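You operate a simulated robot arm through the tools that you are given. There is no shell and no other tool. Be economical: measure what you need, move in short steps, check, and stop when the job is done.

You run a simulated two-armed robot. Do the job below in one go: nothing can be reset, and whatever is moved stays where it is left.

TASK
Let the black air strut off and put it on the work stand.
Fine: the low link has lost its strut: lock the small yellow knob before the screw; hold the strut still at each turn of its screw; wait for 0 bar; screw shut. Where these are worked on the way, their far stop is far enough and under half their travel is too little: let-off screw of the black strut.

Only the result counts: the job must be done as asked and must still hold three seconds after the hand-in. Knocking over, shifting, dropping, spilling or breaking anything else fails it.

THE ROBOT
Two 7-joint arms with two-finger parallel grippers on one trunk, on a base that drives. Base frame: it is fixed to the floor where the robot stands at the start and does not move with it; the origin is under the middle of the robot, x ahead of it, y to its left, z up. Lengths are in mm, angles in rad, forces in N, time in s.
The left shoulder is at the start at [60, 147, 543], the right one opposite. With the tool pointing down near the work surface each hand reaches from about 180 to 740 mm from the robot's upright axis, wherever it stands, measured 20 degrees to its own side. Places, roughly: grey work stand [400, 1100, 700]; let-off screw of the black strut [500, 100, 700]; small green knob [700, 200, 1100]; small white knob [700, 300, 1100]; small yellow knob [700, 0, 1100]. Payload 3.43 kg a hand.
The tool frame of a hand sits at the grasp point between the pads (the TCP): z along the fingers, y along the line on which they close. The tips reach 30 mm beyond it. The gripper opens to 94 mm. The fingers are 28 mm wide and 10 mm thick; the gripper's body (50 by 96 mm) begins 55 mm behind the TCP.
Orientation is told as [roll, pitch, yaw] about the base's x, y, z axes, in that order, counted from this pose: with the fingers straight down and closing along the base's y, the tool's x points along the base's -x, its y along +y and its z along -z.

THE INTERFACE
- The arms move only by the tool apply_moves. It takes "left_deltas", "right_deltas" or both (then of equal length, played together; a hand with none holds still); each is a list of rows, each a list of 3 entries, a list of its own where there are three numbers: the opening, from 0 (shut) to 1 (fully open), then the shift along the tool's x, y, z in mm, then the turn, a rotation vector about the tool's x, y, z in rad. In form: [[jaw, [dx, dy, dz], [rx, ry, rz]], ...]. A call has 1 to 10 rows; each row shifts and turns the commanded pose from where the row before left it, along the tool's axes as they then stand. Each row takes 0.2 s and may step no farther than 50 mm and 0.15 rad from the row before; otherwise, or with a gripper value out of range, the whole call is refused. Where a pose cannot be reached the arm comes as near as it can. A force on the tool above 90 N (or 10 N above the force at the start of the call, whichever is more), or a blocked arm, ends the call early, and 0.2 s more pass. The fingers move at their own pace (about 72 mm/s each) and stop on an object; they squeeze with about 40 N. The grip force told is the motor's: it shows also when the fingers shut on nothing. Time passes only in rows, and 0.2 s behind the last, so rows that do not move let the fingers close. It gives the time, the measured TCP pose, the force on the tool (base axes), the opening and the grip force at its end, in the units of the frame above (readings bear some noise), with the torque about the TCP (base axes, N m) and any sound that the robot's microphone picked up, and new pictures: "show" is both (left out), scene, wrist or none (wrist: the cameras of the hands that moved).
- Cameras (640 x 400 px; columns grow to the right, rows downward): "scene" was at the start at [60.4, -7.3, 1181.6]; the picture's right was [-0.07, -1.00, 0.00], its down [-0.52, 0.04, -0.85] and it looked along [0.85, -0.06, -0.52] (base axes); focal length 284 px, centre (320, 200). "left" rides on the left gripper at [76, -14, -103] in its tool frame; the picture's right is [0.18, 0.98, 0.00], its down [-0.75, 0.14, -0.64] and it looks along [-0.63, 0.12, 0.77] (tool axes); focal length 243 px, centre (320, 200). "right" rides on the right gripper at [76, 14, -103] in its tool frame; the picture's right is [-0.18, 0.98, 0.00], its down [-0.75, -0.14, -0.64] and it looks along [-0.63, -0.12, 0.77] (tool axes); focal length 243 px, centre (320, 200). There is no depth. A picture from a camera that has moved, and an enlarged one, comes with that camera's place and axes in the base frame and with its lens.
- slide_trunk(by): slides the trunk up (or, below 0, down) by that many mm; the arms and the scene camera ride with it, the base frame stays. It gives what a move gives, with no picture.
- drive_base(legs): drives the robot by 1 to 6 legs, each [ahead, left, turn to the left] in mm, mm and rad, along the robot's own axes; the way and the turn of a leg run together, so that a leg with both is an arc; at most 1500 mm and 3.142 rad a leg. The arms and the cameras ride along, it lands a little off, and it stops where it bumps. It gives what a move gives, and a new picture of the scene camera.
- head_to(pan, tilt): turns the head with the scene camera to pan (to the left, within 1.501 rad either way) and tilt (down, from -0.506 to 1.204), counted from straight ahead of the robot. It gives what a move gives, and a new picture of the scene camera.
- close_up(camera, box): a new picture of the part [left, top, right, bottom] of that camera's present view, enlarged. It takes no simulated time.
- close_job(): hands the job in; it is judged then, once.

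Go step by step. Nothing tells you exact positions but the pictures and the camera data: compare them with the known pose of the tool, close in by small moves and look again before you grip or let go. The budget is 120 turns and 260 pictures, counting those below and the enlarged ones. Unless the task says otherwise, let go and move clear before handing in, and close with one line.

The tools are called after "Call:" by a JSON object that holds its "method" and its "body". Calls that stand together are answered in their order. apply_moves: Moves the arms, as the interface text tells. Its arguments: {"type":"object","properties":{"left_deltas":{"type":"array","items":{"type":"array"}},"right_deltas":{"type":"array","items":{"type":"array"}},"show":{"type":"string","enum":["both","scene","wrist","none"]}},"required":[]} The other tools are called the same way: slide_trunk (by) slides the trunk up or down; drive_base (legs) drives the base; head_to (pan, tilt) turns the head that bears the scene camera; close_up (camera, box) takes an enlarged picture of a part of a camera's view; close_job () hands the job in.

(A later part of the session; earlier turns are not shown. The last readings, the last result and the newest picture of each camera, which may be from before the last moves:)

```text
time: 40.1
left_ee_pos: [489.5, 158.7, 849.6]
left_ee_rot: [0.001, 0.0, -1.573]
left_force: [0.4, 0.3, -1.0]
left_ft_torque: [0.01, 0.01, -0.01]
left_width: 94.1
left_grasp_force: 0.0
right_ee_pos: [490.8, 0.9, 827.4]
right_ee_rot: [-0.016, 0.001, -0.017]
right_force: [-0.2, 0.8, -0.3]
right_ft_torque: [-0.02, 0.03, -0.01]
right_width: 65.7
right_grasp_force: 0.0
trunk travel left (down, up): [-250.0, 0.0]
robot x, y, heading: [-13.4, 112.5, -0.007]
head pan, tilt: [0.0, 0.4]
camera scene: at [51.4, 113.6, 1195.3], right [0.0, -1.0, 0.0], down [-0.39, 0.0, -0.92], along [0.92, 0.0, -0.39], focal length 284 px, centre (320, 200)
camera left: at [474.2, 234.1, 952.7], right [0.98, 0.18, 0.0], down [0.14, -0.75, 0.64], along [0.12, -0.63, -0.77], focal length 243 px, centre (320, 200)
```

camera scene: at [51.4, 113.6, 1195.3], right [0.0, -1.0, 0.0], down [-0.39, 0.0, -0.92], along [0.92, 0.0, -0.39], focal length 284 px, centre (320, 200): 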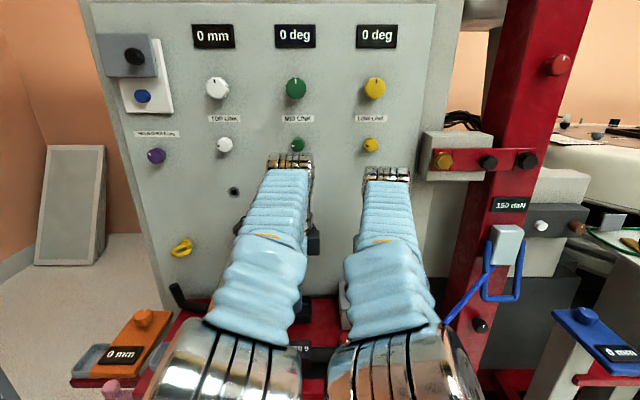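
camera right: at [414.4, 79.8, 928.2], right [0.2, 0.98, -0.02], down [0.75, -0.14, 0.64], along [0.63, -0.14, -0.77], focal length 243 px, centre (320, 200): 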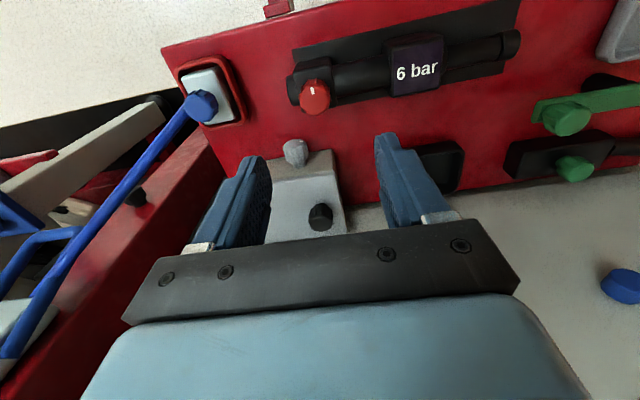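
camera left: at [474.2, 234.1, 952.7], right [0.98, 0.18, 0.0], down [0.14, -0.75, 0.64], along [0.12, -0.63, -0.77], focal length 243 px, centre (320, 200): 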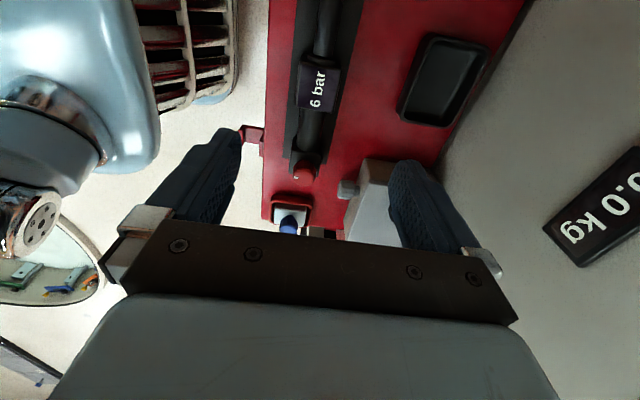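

Both wrist views agree: gauge block at (488,154), top ≈ 667, table ≈ 611. Left hand descends over the block.

Call:
{"method": "apply_moves", "body": {"left_deltas": [[1, [-4, -1, 40], [0, 0, 0]], [1, [0, 0, 45], [0, 0, 0]], [1, [0, 0, 45], [0, 0, 0]], [1, [0, 0, 30], [0, 0, 0]], [1, [0, 0, 15], [0, 0, 0]]], "show": "both"}}

Call:
{"method": "close_up", "body": {"camera": "right", "box": [200, 0, 640, 200]}}

```text
time: 41.3
left_ee_pos: [487.4, 155.7, 688.1]
left_ee_rot: [0.019, -0.038, -1.571]
left_force: [0.2, 0.2, 0.4]
left_ft_torque: [0.04, 0.03, 0.04]
left_width: 94.2
left_grasp_force: 0.1
right_ee_pos: [492.7, -10.7, 824.4]
right_ee_rot: [-0.011, 0.007, -0.042]
right_force: [-0.2, 0.0, 0.4]
right_ft_torque: [-0.02, 0.0, 0.01]
right_width: 65.5
right_grasp_force: 0.1
trunk travel left (down, up): [-250.0, 0.0]
robot x, y, heading: [-9.1, 113.1, -0.002]
head pan, tilt: [0.0, 0.4]
camera scene: at [51.4, 113.4, 1195.3], right [0.0, -1.0, 0.0], down [-0.39, 0.0, -0.92], along [0.92, 0.0, -0.39], focal length 284 px, centre (320, 200)
camera left: at [470.8, 234.7, 787.1], right [0.98, 0.19, 0.01], down [0.13, -0.73, 0.67], along [0.13, -0.66, -0.74], focal length 243 px, centre (320, 200)
```

scene: 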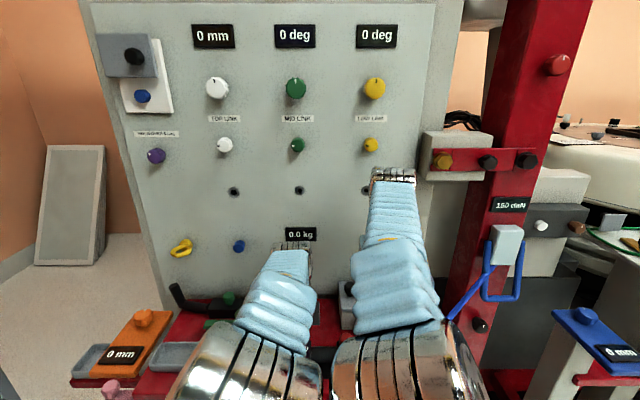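
left: 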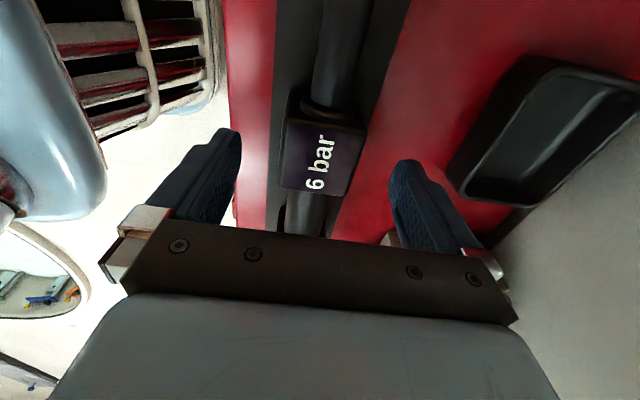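

```text
1.45 times, centred on (420, 100) of right
camera zoom: at [417.2, 8.8, 927.6], right [0.22, 0.97, -0.01], down [0.75, -0.16, 0.64], along [0.62, -0.15, -0.77], focal length 353 px, centre (174, 346)
```

zoom: 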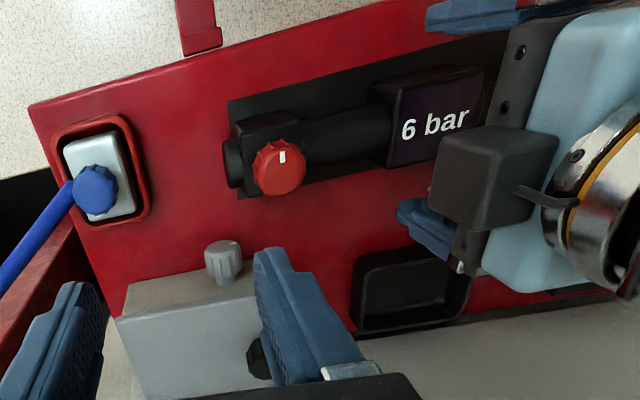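

The arms' elbows touch in this posture (the right was nudged). I'll lift the left, and instead hold the strut by its rod further left (y≈212), with the hand leaning outward.

Call:
{"method": "apply_moves", "body": {"left_deltas": [[1, [0, 0, -30], [0, 0, 0]], [1, [0, 0, -40], [0, 0, 0]], [1, [25, 0, -20], [0, -0.12, 0]], [1, [30, 0, 0], [0, -0.12, 0]], [1, [0, 0, 0], [0, -0.15, 0]]], "right_deltas": [[0.7, [0, 0, 0], [0, 0, 0]], [0.7, [0, 0, 0], [0, 0, 0]], [0.7, [0, 0, 0], [0, 0, 0]], [0.7, [0, 0, 0], [0, 0, 0]], [0.7, [0, 0, 0], [0, 0, 0]]]}}

```text
time: 42.5
left_ee_pos: [484.7, 207.0, 761.5]
left_ee_rot: [0.001, -0.391, -1.576]
left_force: [-0.2, 0.5, -0.8]
left_ft_torque: [0.01, -0.03, 0.01]
left_width: 93.7
left_grasp_force: 0.1
right_ee_pos: [489.7, 1.6, 826.4]
right_ee_rot: [-0.017, -0.001, -0.016]
right_force: [0.7, -0.7, 0.2]
right_ft_torque: [-0.03, -0.02, -0.01]
right_width: 65.8
right_grasp_force: 0.0
trunk travel left (down, up): [-250.0, 0.0]
robot x, y, heading: [-9.7, 116.4, -0.011]
head pan, tilt: [0.0, 0.4]
camera scene: at [51.4, 113.3, 1195.3], right [0.0, -1.0, 0.0], down [-0.39, 0.0, -0.92], along [0.92, 0.0, -0.39], focal length 284 px, centre (320, 200)
camera right: at [413.5, 18.6, 929.5], right [0.2, 0.98, -0.02], down [0.75, -0.14, 0.64], along [0.63, -0.14, -0.76], focal length 243 px, centre (320, 200)
camera left: at [470.9, 316.2, 826.8], right [0.98, 0.17, -0.07], down [0.14, -0.45, 0.88], along [0.11, -0.88, -0.47], focal length 243 px, centre (320, 200)
```

scene: 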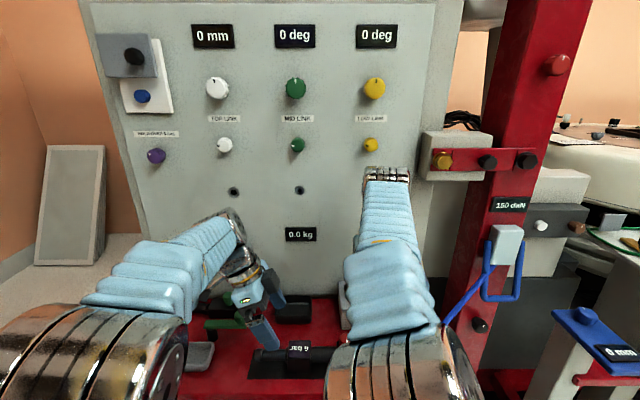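
right: 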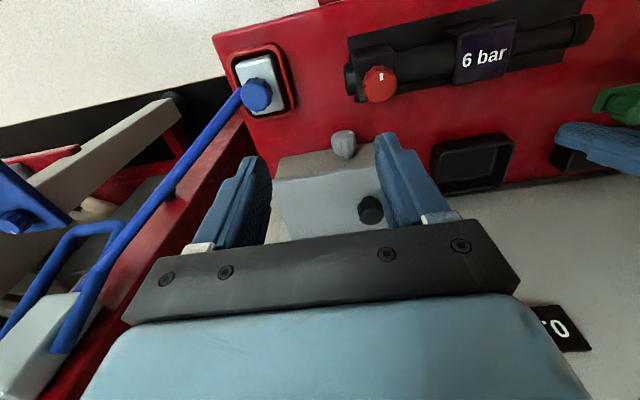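
left: 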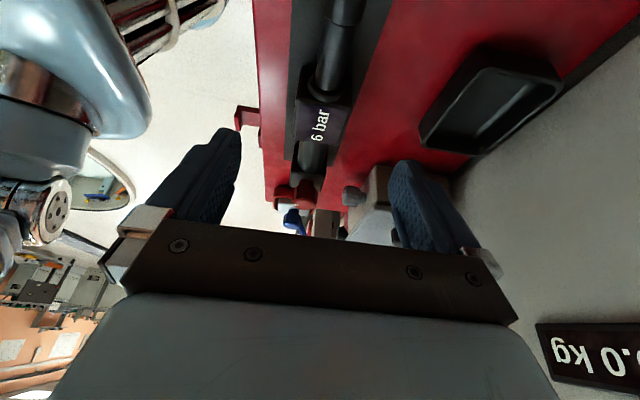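

Now plenty of clearance. Left descends onto the rod at y≈212.

Call:
{"method": "apply_moves", "body": {"left_deltas": [[1, [14, 3, 25], [0, 0, 0]], [1, [14, 0, 25], [0, 0, 0]], [1, [12, 0, 25], [0, 0, 0]], [1, [5, 0, 20], [0, 0, 0]]]}}

Call:
{"method": "close_up", "body": {"camera": "scene", "box": [180, 280, 380, 400]}}

```text
time: 43.5
left_ee_pos: [489.1, 213.5, 656.0]
left_ee_rot: [0.002, -0.391, -1.573]
left_force: [0.9, 0.2, -0.2]
left_ft_torque: [0.0, 0.0, -0.02]
left_width: 94.1
left_grasp_force: 0.1
right_ee_pos: [490.6, 1.1, 826.7]
right_ee_rot: [-0.017, 0.001, -0.015]
right_force: [0.0, 0.4, -0.9]
right_ft_torque: [0.02, 0.02, -0.03]
right_width: 65.7
right_grasp_force: 0.0
trunk travel left (down, up): [-250.0, 0.0]
robot x, y, heading: [-12.7, 112.1, -0.002]
head pan, tilt: [0.0, 0.4]
camera scene: at [51.4, 113.4, 1195.3], right [0.0, -1.0, 0.0], down [-0.39, 0.0, -0.92], along [0.92, 0.0, -0.39], focal length 284 px, centre (320, 200)
camera left: at [474.3, 322.0, 722.3], right [0.98, 0.17, -0.07], down [0.14, -0.45, 0.88], along [0.12, -0.88, -0.47], focal length 243 px, centre (320, 200)
```

scene: 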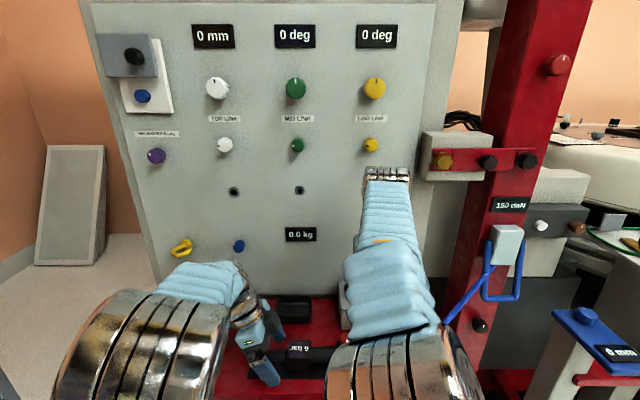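
left: 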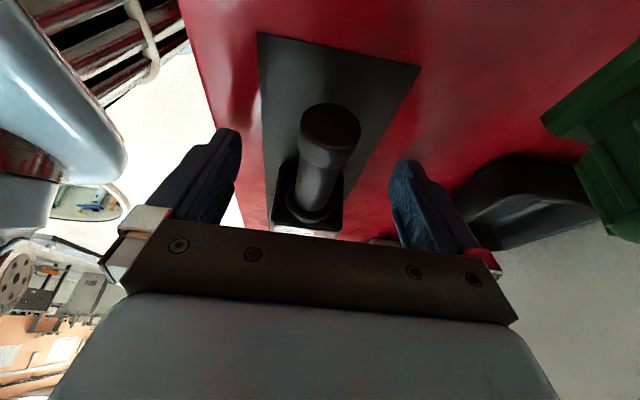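

```text
3.20 times, centred on (280, 340) of scene
camera zoom: at [51.4, 113.4, 1195.3], right [0.0, -1.0, 0.0], down [-0.39, 0.0, -0.92], along [0.92, 0.0, -0.39], focal length 909 px, centre (448, -248)
```

zoom: 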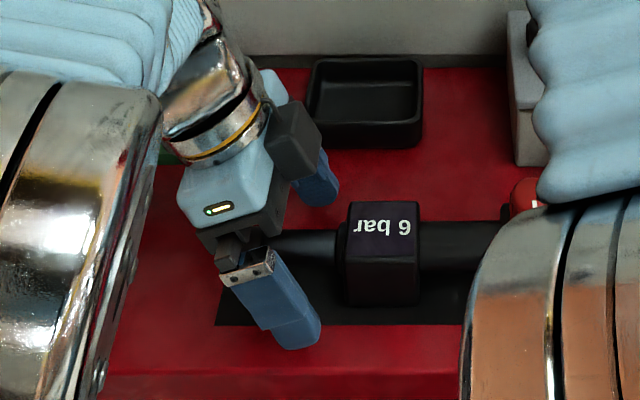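

Centered; closing the left hand on the rod.

Call:
{"method": "apply_moves", "body": {"left_deltas": [[0, [0, 0, 0], [0, 0, 0]], [0, [0, 0, 0], [0, 0, 0]], [0, [0, 0, 0], [0, 0, 0]], [0, [0, 0, 0], [0, 0, 0]]], "show": "wrist"}}

Call:
{"method": "close_up", "body": {"camera": "right", "box": [320, 0, 640, 200]}}

```text
time: 44.5
left_ee_pos: [487.5, 212.9, 656.8]
left_ee_rot: [0.002, -0.392, -1.576]
left_force: [-0.8, 0.5, 0.1]
left_ft_torque: [-0.03, 0.03, -0.13]
left_width: 36.3
left_grasp_force: 40.0
right_ee_pos: [491.4, 1.1, 826.5]
right_ee_rot: [-0.016, 0.001, -0.017]
right_force: [0.3, 0.2, -0.4]
right_ft_torque: [0.0, -0.04, -0.02]
right_width: 65.3
right_grasp_force: 0.0
trunk travel left (down, up): [-250.0, 0.0]
robot x, y, heading: [-9.0, 113.4, 0.001]
head pan, tilt: [0.0, 0.4]
camera left: at [474.4, 321.8, 722.5], right [0.98, 0.17, -0.07], down [0.14, -0.45, 0.88], along [0.12, -0.88, -0.47], focal length 243 px, centre (320, 200)
```

left: 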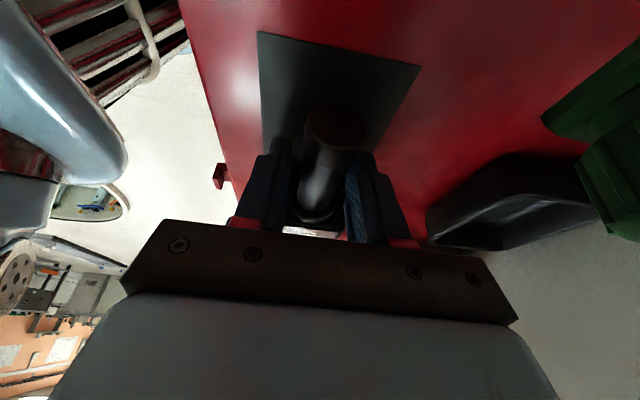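

```text
2.00 times, centred on (480, 100) of right
camera zoom: at [413.5, 18.5, 929.6], right [0.2, 0.98, -0.02], down [0.75, -0.14, 0.64], along [0.63, -0.14, -0.76], focal length 485 px, centre (0, 400)
```

zoom: 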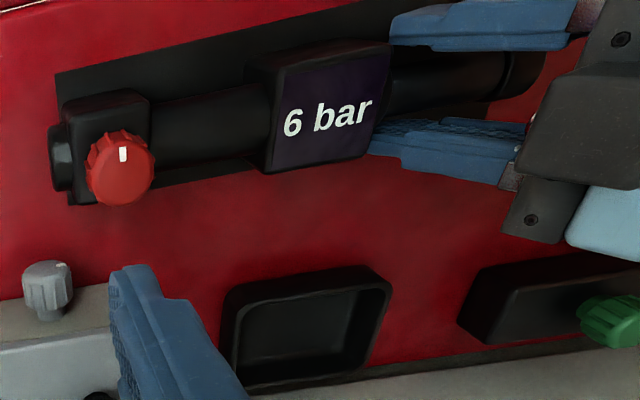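

Rod held (36 mm). Now right hand to above the screw, with a pre-yaw for counter-clockwise range.

Call:
{"method": "apply_moves", "body": {"right_deltas": [[0.65, [0, 25, 0], [0, 0, 0.12]], [0.65, [3, 32, 0], [0, 0, 0.12]], [0.65, [0, 0, 0], [0, 0, 0.15]], [0.65, [0, 0, 0], [0, 0, 0.15]], [0.65, [0, 0, 0], [0, 0, 0.15]], [0.65, [0, 0, 45], [0, 0, 0]], [0.65, [0, 0, 40], [0, 0, 0]]]}}

Call:
{"method": "close_up", "body": {"camera": "left", "box": [200, 150, 440, 300]}}

```text
time: 46.1
left_ee_pos: [488.7, 213.3, 656.7]
left_ee_rot: [0.001, -0.391, -1.575]
left_force: [-1.0, 0.0, -0.1]
left_ft_torque: [0.18, 0.01, -0.03]
left_width: 36.0
left_grasp_force: 40.1
right_ee_pos: [493.3, 56.6, 739.1]
right_ee_rot: [-0.011, -0.011, -0.706]
right_force: [0.4, 0.1, -0.2]
right_ft_torque: [-0.03, 0.01, 0.01]
right_width: 61.1
right_grasp_force: 0.1
trunk travel left (down, up): [-250.0, 0.0]
robot x, y, heading: [-9.2, 114.8, -0.001]
head pan, tilt: [0.0, 0.4]
camera scene: at [51.5, 113.4, 1195.3], right [0.0, -1.0, 0.0], down [-0.39, 0.0, -0.92], along [0.92, 0.0, -0.39], focal length 284 px, centre (320, 200)
camera right: at [443.6, 118.6, 841.6], right [0.78, 0.63, -0.01], down [0.48, -0.59, 0.65], along [0.4, -0.51, -0.76], focal length 243 px, centre (320, 200)
```

scene: 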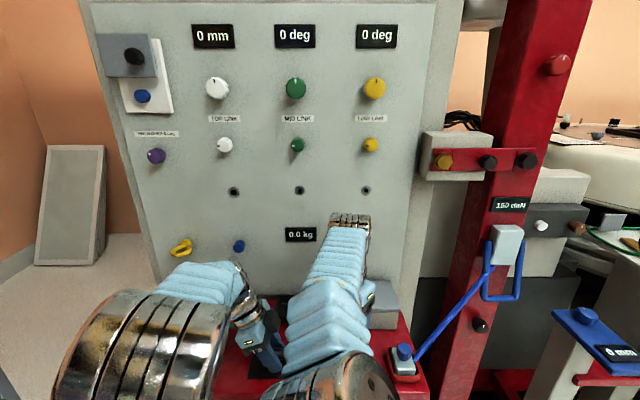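
right: 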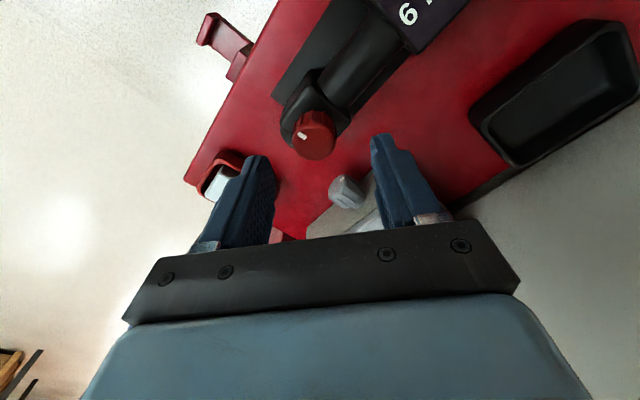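

```text
2.67 times, centred on (320, 225) of left
camera zoom: at [474.5, 321.9, 722.6], right [0.98, 0.17, -0.07], down [0.14, -0.45, 0.88], along [0.12, -0.88, -0.47], focal length 647 px, centre (320, 133)
```

zoom: 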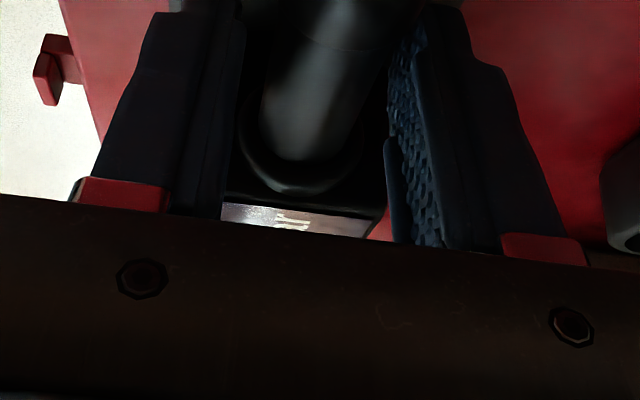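

Slight centring, then down to just around the knob.

Call:
{"method": "apply_moves", "body": {"right_deltas": [[0.65, [3, -3, 15], [0, 0, 0]], [0.65, [0, 0, 15], [0, 0, 0]]], "show": "wrist"}}

Call:
{"method": "close_up", "body": {"camera": "scene", "box": [220, 280, 420, 400]}}

```text
time: 46.7
left_ee_pos: [488.6, 212.7, 656.8]
left_ee_rot: [0.002, -0.391, -1.573]
left_force: [0.0, -0.1, 0.0]
left_ft_torque: [0.12, 0.0, -0.03]
left_width: 36.2
left_grasp_force: 39.8
right_ee_pos: [489.6, 55.3, 709.6]
right_ee_rot: [-0.011, -0.009, -0.708]
right_force: [-1.2, 0.1, -0.2]
right_ft_torque: [0.03, 0.03, -0.02]
right_width: 61.0
right_grasp_force: 0.1
trunk travel left (down, up): [-250.0, 0.0]
robot x, y, heading: [-12.5, 113.8, -0.001]
head pan, tilt: [0.0, 0.4]
camera right: at [440.2, 117.3, 811.5], right [0.78, 0.63, -0.01], down [0.48, -0.59, 0.65], along [0.4, -0.51, -0.76], focal length 243 px, centre (320, 200)
```

right: 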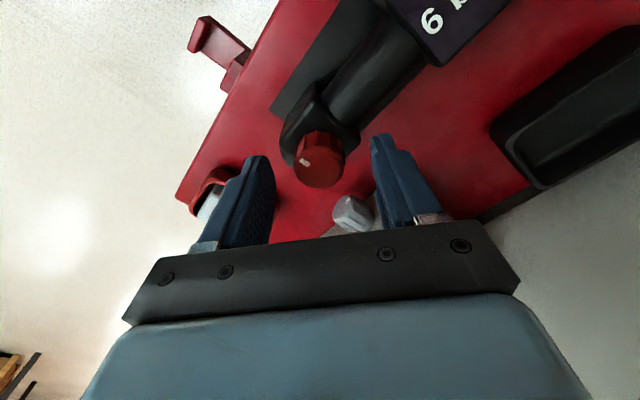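

```text
3.20 times, centred on (320, 340) of scene
camera zoom: at [51.5, 113.4, 1195.3], right [0.0, -1.0, 0.0], down [-0.39, 0.0, -0.92], along [0.92, 0.0, -0.39], focal length 909 px, centre (320, -248)
```

zoom: 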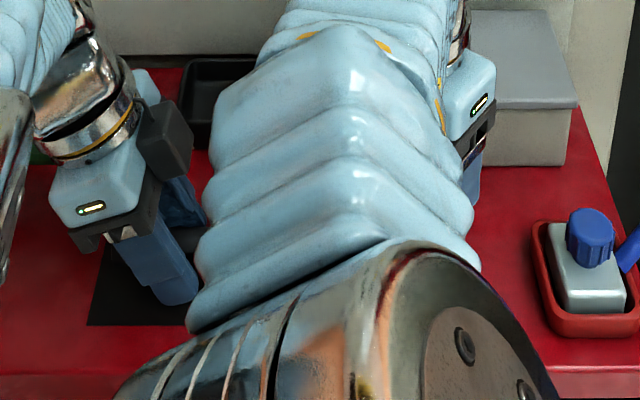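

Descending 14 mm more and closing on the screw.

Call:
{"method": "apply_moves", "body": {"right_deltas": [[0.65, [0, -1, 7], [0, 0, 0]], [0.65, [0, 0, 7], [0, 0, 0]], [0, [0, 0, 0], [0, 0, 0]], [0, [0, 0, 0], [0, 0, 0]], [0, [0, 0, 0], [0, 0, 0]]], "show": "wrist"}}

```text
time: 47.9
left_ee_pos: [488.7, 213.6, 657.2]
left_ee_rot: [0.002, -0.393, -1.576]
left_force: [-2.1, -2.2, -0.8]
left_ft_torque: [-0.15, 0.16, -0.34]
left_width: 35.9
left_grasp_force: 39.7
right_ee_pos: [489.0, 56.6, 698.0]
right_ee_rot: [-0.011, -0.01, -0.706]
right_force: [2.7, 2.4, 0.2]
right_ft_torque: [0.17, -0.24, -0.02]
right_width: 28.9
right_grasp_force: 39.9
trunk travel left (down, up): [-250.0, 0.0]
robot x, y, heading: [-8.5, 113.0, -0.004]
head pan, tilt: [0.0, 0.4]
camera right: at [438.6, 117.8, 799.3], right [0.78, 0.63, -0.01], down [0.48, -0.59, 0.65], along [0.4, -0.51, -0.76], focal length 243 px, centre (320, 200)
```

right: 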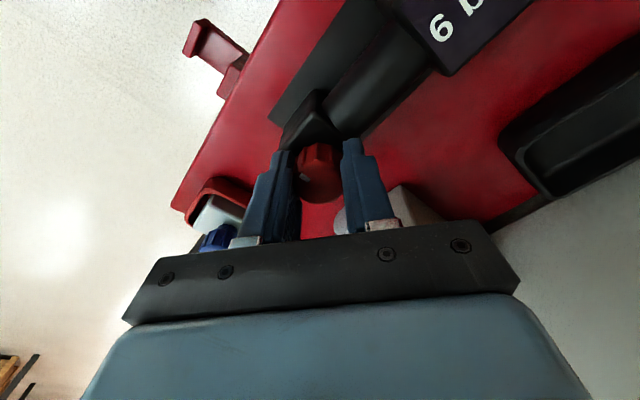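

Gripped. Turning counter-clockwise (open) in part, watching torque.

Call:
{"method": "apply_moves", "body": {"right_deltas": [[0, [0, 0, 0], [0, 0, -0.12]], [0, [0, 0, 0], [0, 0, -0.12]], [0, [0, 0, 0], [0, 0, -0.12]], [0, [0, 0, 0], [0, 0, -0.12]]], "show": "wrist"}}

```text
time: 48.9
left_ee_pos: [488.4, 212.4, 656.5]
left_ee_rot: [0.003, -0.392, -1.577]
left_force: [-3.2, -3.2, 0.3]
left_ft_torque: [-0.4, 0.28, -0.56]
left_width: 36.3
left_grasp_force: 39.5
right_ee_pos: [488.5, 55.9, 698.4]
right_ee_rot: [-0.013, -0.004, -0.221]
right_force: [4.1, 3.5, -0.8]
right_ft_torque: [0.39, -0.5, -0.04]
right_width: 28.6
right_grasp_force: 39.7
trunk travel left (down, up): [-250.0, 0.0]
robot x, y, heading: [-11.1, 117.8, -0.004]
head pan, tilt: [0.0, 0.4]
camera right: at [416.1, 88.6, 799.9], right [0.4, 0.92, -0.01], down [0.7, -0.29, 0.65], along [0.59, -0.27, -0.76], focal length 243 px, centre (320, 200)
```

right: 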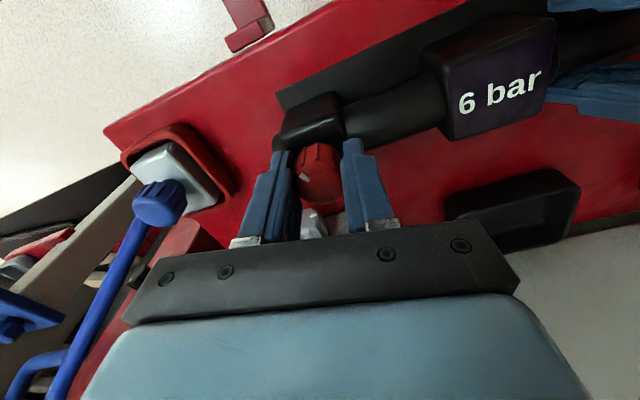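

It turns freely with the hand. Continuing.

Call:
{"method": "apply_moves", "body": {"right_deltas": [[0, [0, 0, 0], [0, 0, -0.13]], [0, [0, 0, 0], [0, 0, -0.13]], [0, [0, 0, 0], [0, 0, -0.13]], [0, [0, 0, 0], [0, 0, -0.13]], [0, [0, 0, 0], [0, 0, -0.13]], [0, [0, 0, 0], [0, 0, -0.13]], [0, [0, 0, 0], [0, 0, -0.13]]], "show": "wrist"}}

```text
time: 50.5
left_ee_pos: [488.3, 212.6, 656.9]
left_ee_rot: [0.004, -0.391, -1.575]
left_force: [-3.4, -13.1, 0.8]
left_ft_torque: [0.07, 0.04, -0.32]
left_width: 36.1
left_grasp_force: 40.1
right_ee_pos: [487.0, 55.6, 697.8]
right_ee_rot: [-0.011, 0.01, 0.686]
right_force: [2.1, 11.2, 3.8]
right_ft_torque: [1.0, -0.2, -0.09]
right_width: 28.9
right_grasp_force: 40.4
trunk travel left (down, up): [-250.0, 0.0]
robot x, y, heading: [-13.2, 115.9, -0.007]
head pan, tilt: [0.0, 0.4]
camera right: at [418.5, 20.8, 801.1], right [-0.48, 0.88, -0.01], down [0.67, 0.38, 0.64], along [0.56, 0.3, -0.77], focal length 243 px, centre (320, 200)
```

right: 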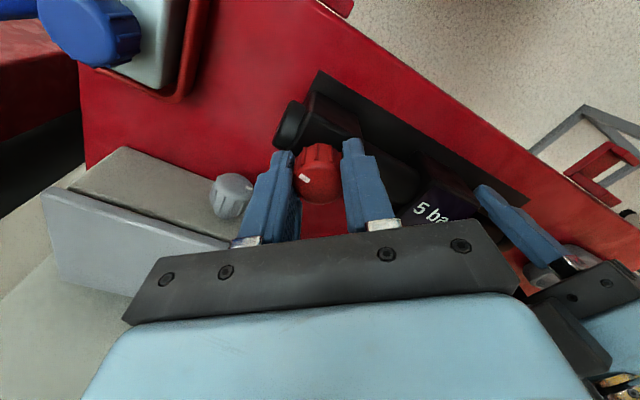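

Pressure is already dropping (5 bar). Continuing towards the stop.

Call:
{"method": "apply_moves", "body": {"right_deltas": [[0, [0, 0, 0], [0, 0, -0.13]], [0, [0, 0, 0], [0, 0, -0.13]], [0, [0, 0, 0], [0, 0, -0.13]], [0, [0, 0, 0], [0, 0, -0.13]], [0, [0, 0, 0], [0, 0, -0.13]]], "show": "wrist"}}

```text
time: 51.7
left_ee_pos: [489.2, 214.6, 655.8]
left_ee_rot: [0.002, -0.387, -1.574]
left_force: [-2.3, 1.4, 1.5]
left_ft_torque: [-0.22, -0.25, -0.03]
left_width: 36.3
left_grasp_force: 40.0
right_ee_pos: [488.4, 54.8, 697.1]
right_ee_rot: [-0.003, 0.015, 1.335]
right_force: [3.3, -0.8, -0.9]
right_ft_torque: [0.11, 0.07, -0.51]
right_width: 28.5
right_grasp_force: 39.7
trunk travel left (down, up): [-250.0, 0.0]
robot x, y, heading: [-10.7, 112.3, -0.001]
head pan, tilt: [0.0, 0.4]
camera right: at [455.4, -13.8, 801.0], right [-0.91, 0.41, -0.01], down [0.31, 0.71, 0.63], along [0.26, 0.57, -0.78], focal length 243 px, centre (320, 200)
```

right: 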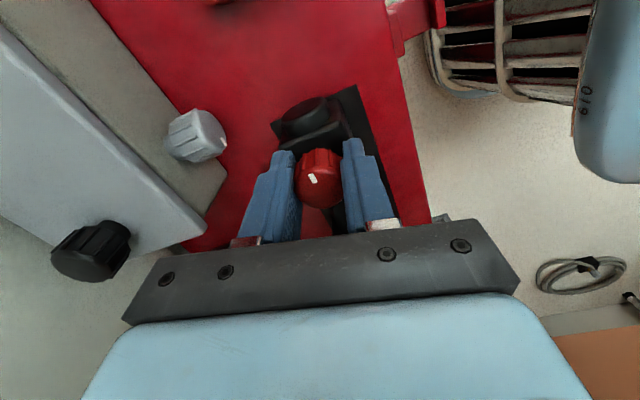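

Torque rose and the mark slipped slightly – likely the stop. Checking the mark and gauge.

Call:
{"method": "close_up", "body": {"camera": "right", "box": [240, 80, 400, 230]}}

Call:
{"method": "close_up", "body": {"camera": "scene", "box": [220, 280, 420, 400]}}

Call:
{"method": "close_up", "body": {"camera": "left", "box": [270, 190, 370, 250]}}

```text
2.67 times, centred on (320, 155) of right
camera zoom: at [455.4, -13.8, 801.0], right [-0.91, 0.41, -0.01], down [0.31, 0.71, 0.63], along [0.26, 0.57, -0.78], focal length 647 px, centre (320, 320)
```

zoom: 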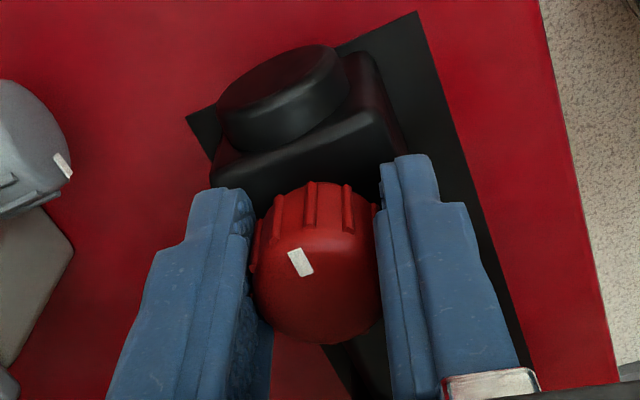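

```text
3.20 times, centred on (320, 340) of scene
camera zoom: at [51.4, 113.5, 1195.3], right [0.0, -1.0, 0.0], down [-0.39, 0.0, -0.92], along [0.92, 0.0, -0.39], focal length 909 px, centre (320, -248)
```

zoom: 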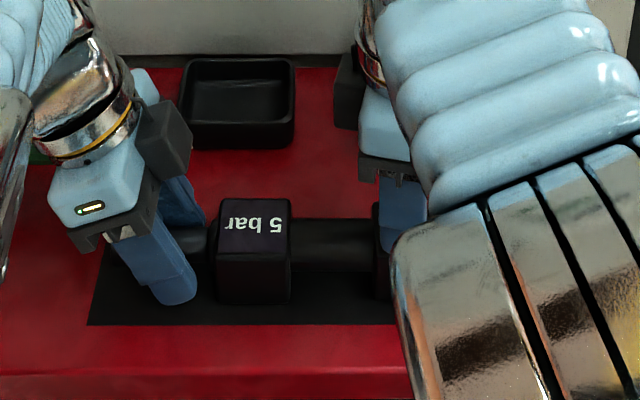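

```text
6.40 times, centred on (320, 220) of left
camera zoom: at [474.4, 322.7, 722.7], right [0.98, 0.17, -0.07], down [0.14, -0.45, 0.88], along [0.12, -0.88, -0.47], focal length 1553 px, centre (320, 72)
```

zoom: 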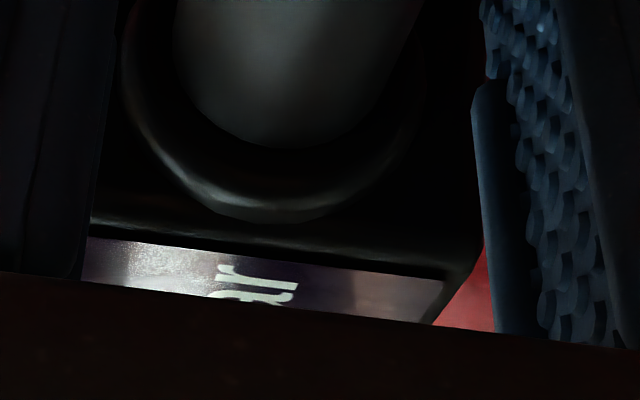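

The mark now points to -y (90° turned) and the hand slipped at the stop, so it's fully open. Scene camera sees the gauge; waiting for 0 bar.

Call:
{"method": "apply_moves", "body": {"right_deltas": [[0, [0, 0, 0], [0, 0, 0]], [0, [0, 0, 0], [0, 0, 0]], [0, [0, 0, 0], [0, 0, 0]], [0, [0, 0, 0], [0, 0, 0]], [0, [0, 0, 0], [0, 0, 0]], [0, [0, 0, 0], [0, 0, 0]], [0, [0, 0, 0], [0, 0, 0]], [0, [0, 0, 0], [0, 0, 0]], [0, [0, 0, 0], [0, 0, 0]], [0, [0, 0, 0], [0, 0, 0]]], "show": "none"}}

Call:
{"method": "close_up", "body": {"camera": "scene", "box": [270, 330, 350, 380]}}

```text
time: 53.9
left_ee_pos: [489.0, 214.4, 656.6]
left_ee_rot: [0.001, -0.39, -1.574]
left_force: [-2.6, 23.2, 6.4]
left_ft_torque: [-0.72, -0.07, -0.09]
left_width: 36.1
left_grasp_force: 40.6
right_ee_pos: [487.0, 55.9, 697.3]
right_ee_rot: [-0.003, 0.015, 1.334]
right_force: [1.7, -22.6, -1.9]
right_ft_torque: [-0.82, 0.14, -0.2]
right_width: 28.5
right_grasp_force: 39.6
trunk travel left (down, up): [-250.0, 0.0]
robot x, y, heading: [-10.8, 113.1, -0.007]
head pan, tilt: [0.0, 0.4]
```

```text
8.00 times, centred on (310, 355) of scene
camera zoom: at [51.4, 113.4, 1195.3], right [0.0, -1.0, 0.0], down [-0.39, 0.0, -0.92], along [0.92, 0.0, -0.39], focal length 2273 px, centre (400, -1040)
```

zoom: 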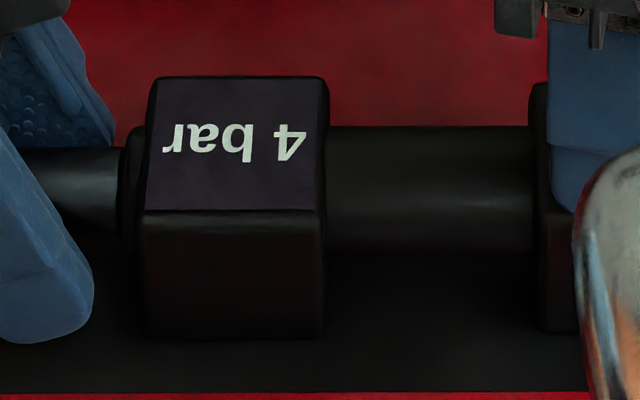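

4 bar; dropping about 1 bar per ~2 s. Some side load builds between the hands, so I ease the right fingers open while waiting.

Call:
{"method": "apply_moves", "body": {"right_deltas": [[0.65, [0, 0, 0], [0, 0, 0]], [0.65, [0, 0, 0], [0, 0, 0]], [0.65, [0, 0, 0], [0, 0, 0]], [0.65, [0, 0, 0], [0, 0, 0]], [0.65, [0, 0, 0], [0, 0, 0]], [0.65, [0, 0, 0], [0, 0, 0]], [0.65, [0, 0, 0], [0, 0, 0]], [0.65, [0, 0, 0], [0, 0, 0]], [0.65, [0, 0, 0], [0, 0, 0]], [0.65, [0, 0, 0], [0, 0, 0]]], "show": "wrist"}}

Call:
{"method": "apply_moves", "body": {"right_deltas": [[0.65, [0, 0, 0], [0, 0, 0]], [0.65, [0, 0, 0], [0, 0, 0]], [0.65, [0, 0, 0], [0, 0, 0]], [0.65, [0, 0, 0], [0, 0, 0]], [0.65, [0, 0, 0], [0, 0, 0]], [0.65, [0, 0, 0], [0, 0, 0]], [0.65, [0, 0, 0], [0, 0, 0]], [0.65, [0, 0, 0], [0, 0, 0]], [0.65, [0, 0, 0], [0, 0, 0]], [0.65, [0, 0, 0], [0, 0, 0]]], "show": "none"}}

Call:
{"method": "close_up", "body": {"camera": "scene", "box": [270, 330, 350, 380]}}

```text
time: 56.1
left_ee_pos: [489.3, 213.2, 656.3]
left_ee_rot: [0.001, -0.391, -1.573]
left_force: [0.2, -0.5, 0.1]
left_ft_torque: [0.32, 0.03, 0.01]
left_width: 36.1
left_grasp_force: 40.1
right_ee_pos: [488.2, 55.0, 698.1]
right_ee_rot: [-0.005, 0.017, 1.334]
right_force: [-0.1, -0.2, 0.1]
right_ft_torque: [-0.03, 0.04, -0.04]
right_width: 60.9
right_grasp_force: 0.0
trunk travel left (down, up): [-250.0, 0.0]
robot x, y, heading: [-10.2, 111.5, -0.004]
head pan, tilt: [0.0, 0.4]
camera right: at [455.3, -13.1, 801.1], right [-0.91, 0.41, -0.01], down [0.31, 0.71, 0.63], along [0.26, 0.57, -0.78], focal length 243 px, centre (320, 200)
```

right: 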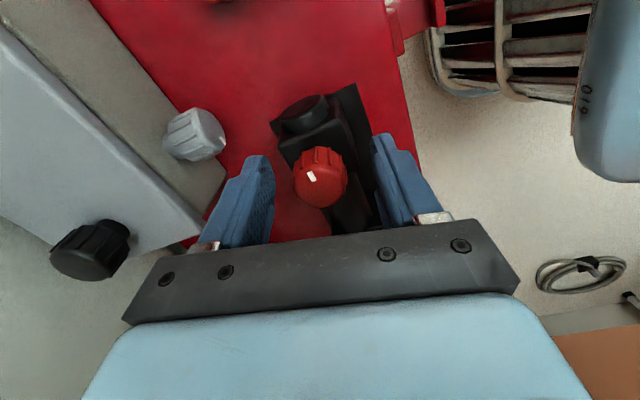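

```text
time: 58.3
left_ee_pos: [489.1, 212.6, 656.6]
left_ee_rot: [0.001, -0.39, -1.575]
left_force: [-0.2, -0.4, 0.4]
left_ft_torque: [0.27, 0.02, 0.03]
left_width: 36.1
left_grasp_force: 40.0
right_ee_pos: [487.8, 54.8, 698.4]
right_ee_rot: [-0.002, 0.016, 1.336]
right_force: [0.6, 0.6, -0.3]
right_ft_torque: [0.01, 0.0, -0.02]
right_width: 60.9
right_grasp_force: 0.0
trunk travel left (down, up): [-250.0, 0.0]
robot x, y, heading: [-15.4, 114.7, -0.003]
head pan, tilt: [0.0, 0.4]
```

```text
8.00 times, centred on (310, 355) of scene
camera zoom: at [51.6, 113.4, 1195.3], right [0.0, -1.0, 0.0], down [-0.39, 0.0, -0.92], along [0.92, 0.0, -0.39], focal length 2273 px, centre (400, -1040)
```

zoom: 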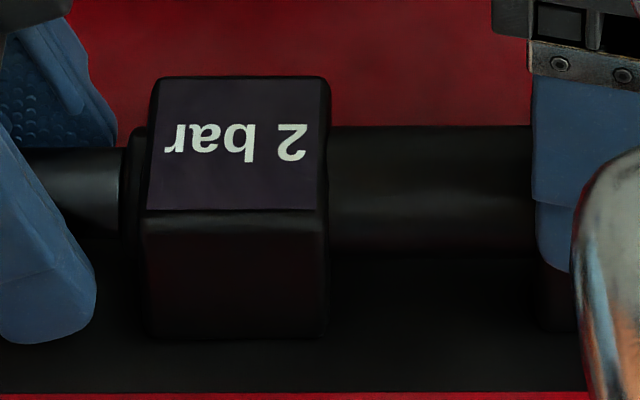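

2 bar; waiting on.

Call:
{"method": "apply_moves", "body": {"right_deltas": [[0.65, [0, 0, 0], [0, 0, 0]], [0.65, [0, 0, 0], [0, 0, 0]], [0.65, [0, 0, 0], [0, 0, 0]], [0.65, [0, 0, 0], [0, 0, 0]], [0.65, [0, 0, 0], [0, 0, 0]], [0.65, [0, 0, 0], [0, 0, 0]], [0.65, [0, 0, 0], [0, 0, 0]], [0.65, [0, 0, 0], [0, 0, 0]], [0.65, [0, 0, 0], [0, 0, 0]], [0.65, [0, 0, 0], [0, 0, 0]]], "show": "none"}}

Call:
{"method": "apply_moves", "body": {"right_deltas": [[0.65, [0, 0, 0], [0, 0, 0]], [0.65, [0, 0, 0], [0, 0, 0]], [0.65, [0, 0, 0], [0, 0, 0]], [0.65, [0, 0, 0], [0, 0, 0]], [0.65, [0, 0, 0], [0, 0, 0]], [0.65, [0, 0, 0], [0, 0, 0]], [0.65, [0, 0, 0], [0, 0, 0]], [0.65, [0, 0, 0], [0, 0, 0]], [0.65, [0, 0, 0], [0, 0, 0]], [0.65, [0, 0, 0], [0, 0, 0]]], "show": "none"}}

Call:
{"method": "apply_moves", "body": {"right_deltas": [[0.65, [0, 0, 0], [0, 0, 0]], [0.65, [0, 0, 0], [0, 0, 0]], [0.65, [0, 0, 0], [0, 0, 0]], [0.65, [0, 0, 0], [0, 0, 0]], [0.65, [0, 0, 0], [0, 0, 0]], [0.65, [0, 0, 0], [0, 0, 0]], [0.65, [0, 0, 0], [0, 0, 0]], [0.65, [0, 0, 0], [0, 0, 0]]], "show": "none"}}

Call:
{"method": "close_up", "body": {"camera": "scene", "box": [270, 330, 350, 380]}}

```text
time: 60.5
left_ee_pos: [490.2, 213.6, 656.6]
left_ee_rot: [0.003, -0.392, -1.573]
left_force: [-0.4, -0.2, -0.2]
left_ft_torque: [0.26, -0.01, 0.04]
left_width: 36.0
left_grasp_force: 39.9
right_ee_pos: [487.7, 55.3, 696.9]
right_ee_rot: [-0.007, 0.016, 1.336]
right_force: [-0.3, 0.8, 0.6]
right_ft_torque: [0.01, -0.01, -0.02]
right_width: 61.2
right_grasp_force: 0.1
trunk travel left (down, up): [-250.0, 0.0]
robot x, y, heading: [-15.5, 113.4, -0.003]
head pan, tilt: [0.0, 0.4]
```

```text
time: 62.7
left_ee_pos: [490.0, 213.3, 656.8]
left_ee_rot: [0.003, -0.39, -1.573]
left_force: [0.4, -0.3, 0.4]
left_ft_torque: [0.24, 0.04, 0.01]
left_width: 36.7
left_grasp_force: 39.5
right_ee_pos: [486.4, 55.7, 697.6]
right_ee_rot: [-0.003, 0.014, 1.335]
right_force: [0.0, -0.5, 1.0]
right_ft_torque: [-0.02, 0.0, 0.0]
right_width: 60.9
right_grasp_force: 0.1
trunk travel left (down, up): [-250.0, 0.0]
robot x, y, heading: [-10.4, 113.3, 0.001]
head pan, tilt: [0.0, 0.4]
```

```text
time: 64.5
left_ee_pos: [488.9, 213.2, 657.1]
left_ee_rot: [0.002, -0.391, -1.574]
left_force: [0.7, -1.7, -0.3]
left_ft_torque: [0.23, 0.03, -0.01]
left_width: 36.3
left_grasp_force: 39.5
right_ee_pos: [486.8, 55.5, 697.5]
right_ee_rot: [-0.004, 0.016, 1.335]
right_force: [-0.3, 0.1, -0.2]
right_ft_torque: [-0.01, 0.01, -0.01]
right_width: 61.4
right_grasp_force: 0.1
trunk travel left (down, up): [-250.0, 0.0]
robot x, y, heading: [-8.4, 114.2, -0.005]
head pan, tilt: [0.0, 0.4]
```

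```text
8.00 times, centred on (310, 355) of scene
camera zoom: at [51.5, 113.4, 1195.3], right [0.0, -1.0, 0.0], down [-0.39, 0.0, -0.92], along [0.92, 0.0, -0.39], focal length 2273 px, centre (400, -1040)
```

zoom: 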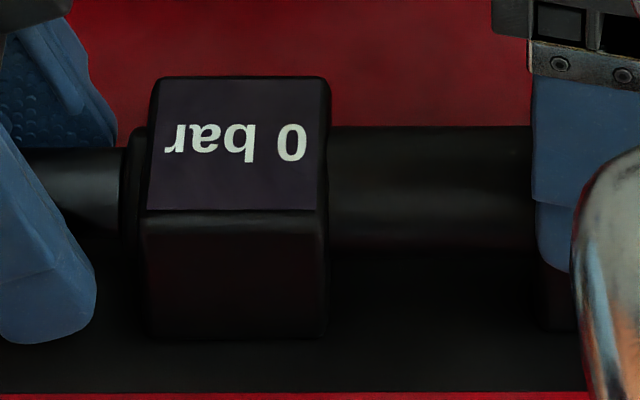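

0 bar. A little extra wait, then grip the screw again and turn it clockwise shut.

Call:
{"method": "apply_moves", "body": {"right_deltas": [[0.65, [0, 0, 0], [0, 0, 0]], [0.65, [0, 0, 0], [0, 0, 0]], [0.65, [0, 0, 0], [0, 0, 0]], [0.65, [0, 0, 0], [0, 0, 0]], [0.65, [0, 0, 0], [0, 0, 0]], [0.65, [0, 0, 0], [0, 0, 0]], [0, [0, 0, 0], [0, 0, 0]], [0, [0, 0, 0], [0, 0, 0]], [0, [0, 0, 0], [0, 0, 0]], [0, [0, 0, 0], [0, 0, 0]]], "show": "none"}}

Call:
{"method": "apply_moves", "body": {"right_deltas": [[0, [0, 0, 0], [0, 0, 0.13]], [0, [0, 0, 0], [0, 0, 0.13]], [0, [0, 0, 0], [0, 0, 0.13]], [0, [0, 0, 0], [0, 0, 0.13]], [0, [0, 0, 0], [0, 0, 0.13]], [0, [0, 0, 0], [0, 0, 0.13]], [0, [0, 0, 0], [0, 0, 0.13]], [0, [0, 0, 0], [0, 0, 0.13]], [0, [0, 0, 0], [0, 0, 0.13]], [0, [0, 0, 0], [0, 0, 0.13]]], "show": "wrist"}}

```text
time: 66.7
left_ee_pos: [488.1, 212.6, 655.8]
left_ee_rot: [0.002, -0.39, -1.577]
left_force: [-2.9, 1.2, 1.6]
left_ft_torque: [-0.04, -0.03, -0.34]
left_width: 36.2
left_grasp_force: 39.7
right_ee_pos: [487.8, 55.9, 697.7]
right_ee_rot: [-0.003, 0.015, 1.336]
right_force: [2.6, -1.0, -0.1]
right_ft_torque: [0.07, 0.01, -0.07]
right_width: 28.7
right_grasp_force: 40.3
trunk travel left (down, up): [-250.0, 0.0]
robot x, y, heading: [-15.5, 114.9, -0.003]
head pan, tilt: [0.0, 0.4]
```

```text
time: 68.9
left_ee_pos: [488.8, 213.3, 657.2]
left_ee_rot: [0.002, -0.391, -1.576]
left_force: [1.1, -1.2, 4.7]
left_ft_torque: [-0.49, -0.35, 0.0]
left_width: 36.3
left_grasp_force: 39.8
right_ee_pos: [486.9, 55.6, 698.3]
right_ee_rot: [-0.014, 0.0, 0.033]
right_force: [-0.1, 3.1, 0.4]
right_ft_torque: [0.42, 0.45, 0.0]
right_width: 28.5
right_grasp_force: 40.1
trunk travel left (down, up): [-250.0, 0.0]
robot x, y, heading: [-7.8, 114.4, -0.002]
head pan, tilt: [0.0, 0.4]
camera right: at [409.7, 70.0, 800.3], right [0.15, 0.99, -0.02], down [0.76, -0.11, 0.64], along [0.63, -0.11, -0.77], focal length 243 px, centre (320, 200)
```

right: 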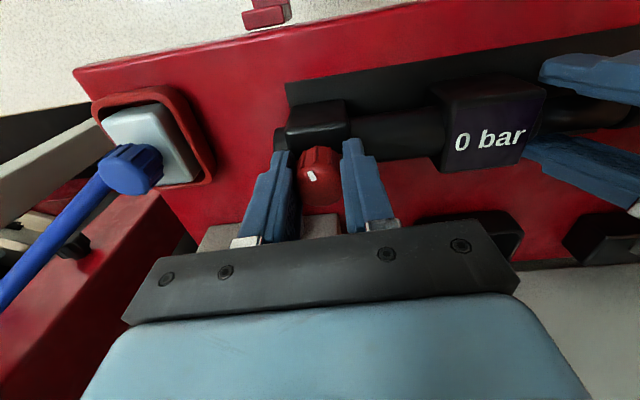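

Mark is nearly back; continuing to the stop.

Call:
{"method": "apply_moves", "body": {"right_deltas": [[0, [0, 0, 0], [0, 0, 0.13]], [0, [0, 0, 0], [0, 0, 0.13]], [0, [0, 0, 0], [0, 0, 0.13]], [0, [0, 0, 0], [0, 0, 0.1]]], "show": "none"}}

Call:
{"method": "close_up", "body": {"camera": "right", "box": [240, 80, 400, 230]}}

```text
time: 69.9
left_ee_pos: [488.9, 211.8, 657.4]
left_ee_rot: [0.002, -0.392, -1.578]
left_force: [3.2, -4.1, 5.6]
left_ft_torque: [-0.44, 0.1, -0.5]
left_width: 36.4
left_grasp_force: 39.8
right_ee_pos: [488.2, 56.2, 698.5]
right_ee_rot: [-0.015, -0.01, -0.457]
right_force: [-0.4, 2.7, 0.6]
right_ft_torque: [0.62, -0.04, 0.49]
right_width: 29.2
right_grasp_force: 40.1
trunk travel left (down, up): [-250.0, 0.0]
robot x, y, heading: [-10.6, 115.9, -0.002]
head pan, tilt: [0.0, 0.4]
```

```text
2.67 times, centred on (320, 155) of right
camera zoom: at [425.2, 104.3, 799.8], right [0.6, 0.8, -0.01], down [0.61, -0.45, 0.65], along [0.51, -0.4, -0.76], focal length 647 px, centre (320, 320)
```

zoom: 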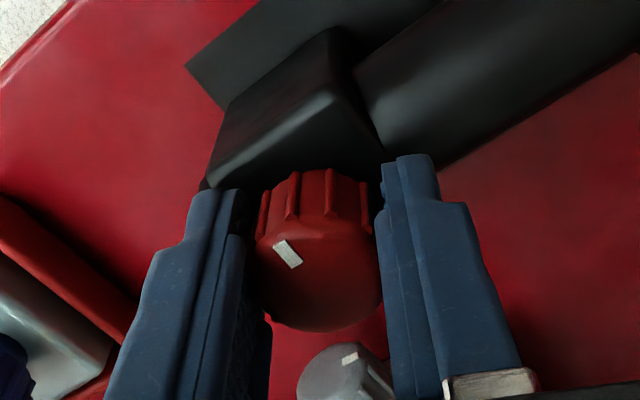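

Torque at stop, mark back at −x: screw is shut. Releasing the right hand and lifting it clear.

Call:
{"method": "apply_moves", "body": {"right_deltas": [[0.65, [0, 0, 0], [0, 0, -0.03]], [0.65, [0, 0, 0], [0, 0, 0]], [0.65, [0, 0, 0], [0, 0, 0]], [0.65, [0, 0, -40], [0, 0, 0]], [0.65, [0, 0, -45], [0, 0, -0.14]], [0.65, [0, 0, -45], [0, 0, -0.14]], [0.65, [0, -30, -30], [0, 0, -0.14]], [0.65, [0, -40, 0], [0, 0, 0]], [0.65, [0, -40, 0], [0, 0, 0]]]}}

```text
time: 71.9
left_ee_pos: [488.8, 214.6, 657.1]
left_ee_rot: [0.004, -0.391, -1.574]
left_force: [1.6, -1.6, 3.8]
left_ft_torque: [0.01, 0.12, 0.09]
left_width: 36.2
left_grasp_force: 39.9
right_ee_pos: [484.1, -50.7, 860.0]
right_ee_rot: [-0.015, 0.0, -0.002]
right_force: [0.9, 0.3, 0.1]
right_ft_torque: [-0.04, 0.01, -0.01]
right_width: 61.4
right_grasp_force: 0.0
trunk travel left (down, up): [-250.0, 0.0]
robot x, y, heading: [-11.1, 118.3, -0.002]
head pan, tilt: [0.0, 0.4]
camera scene: at [51.3, 113.7, 1195.3], right [0.0, -1.0, 0.0], down [-0.39, 0.0, -0.92], along [0.92, 0.0, -0.39], focal length 284 px, centre (320, 200)
camera right: at [406.8, -34.4, 962.0], right [0.19, 0.98, -0.02], down [0.75, -0.13, 0.64], along [0.63, -0.13, -0.77], focal length 243 px, centre (320, 200)
```

scene: 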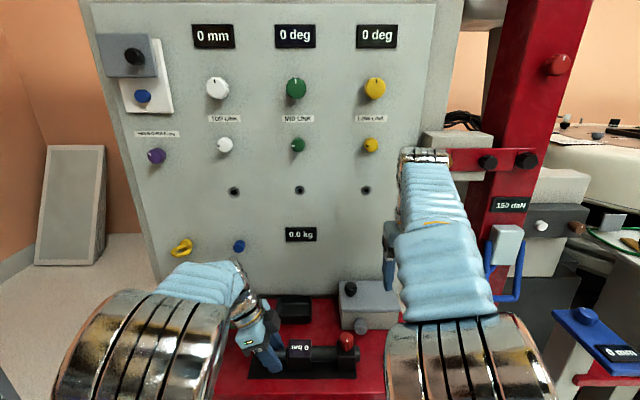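
right: 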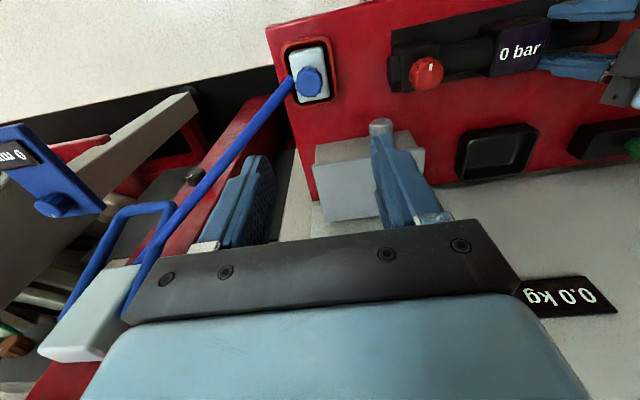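

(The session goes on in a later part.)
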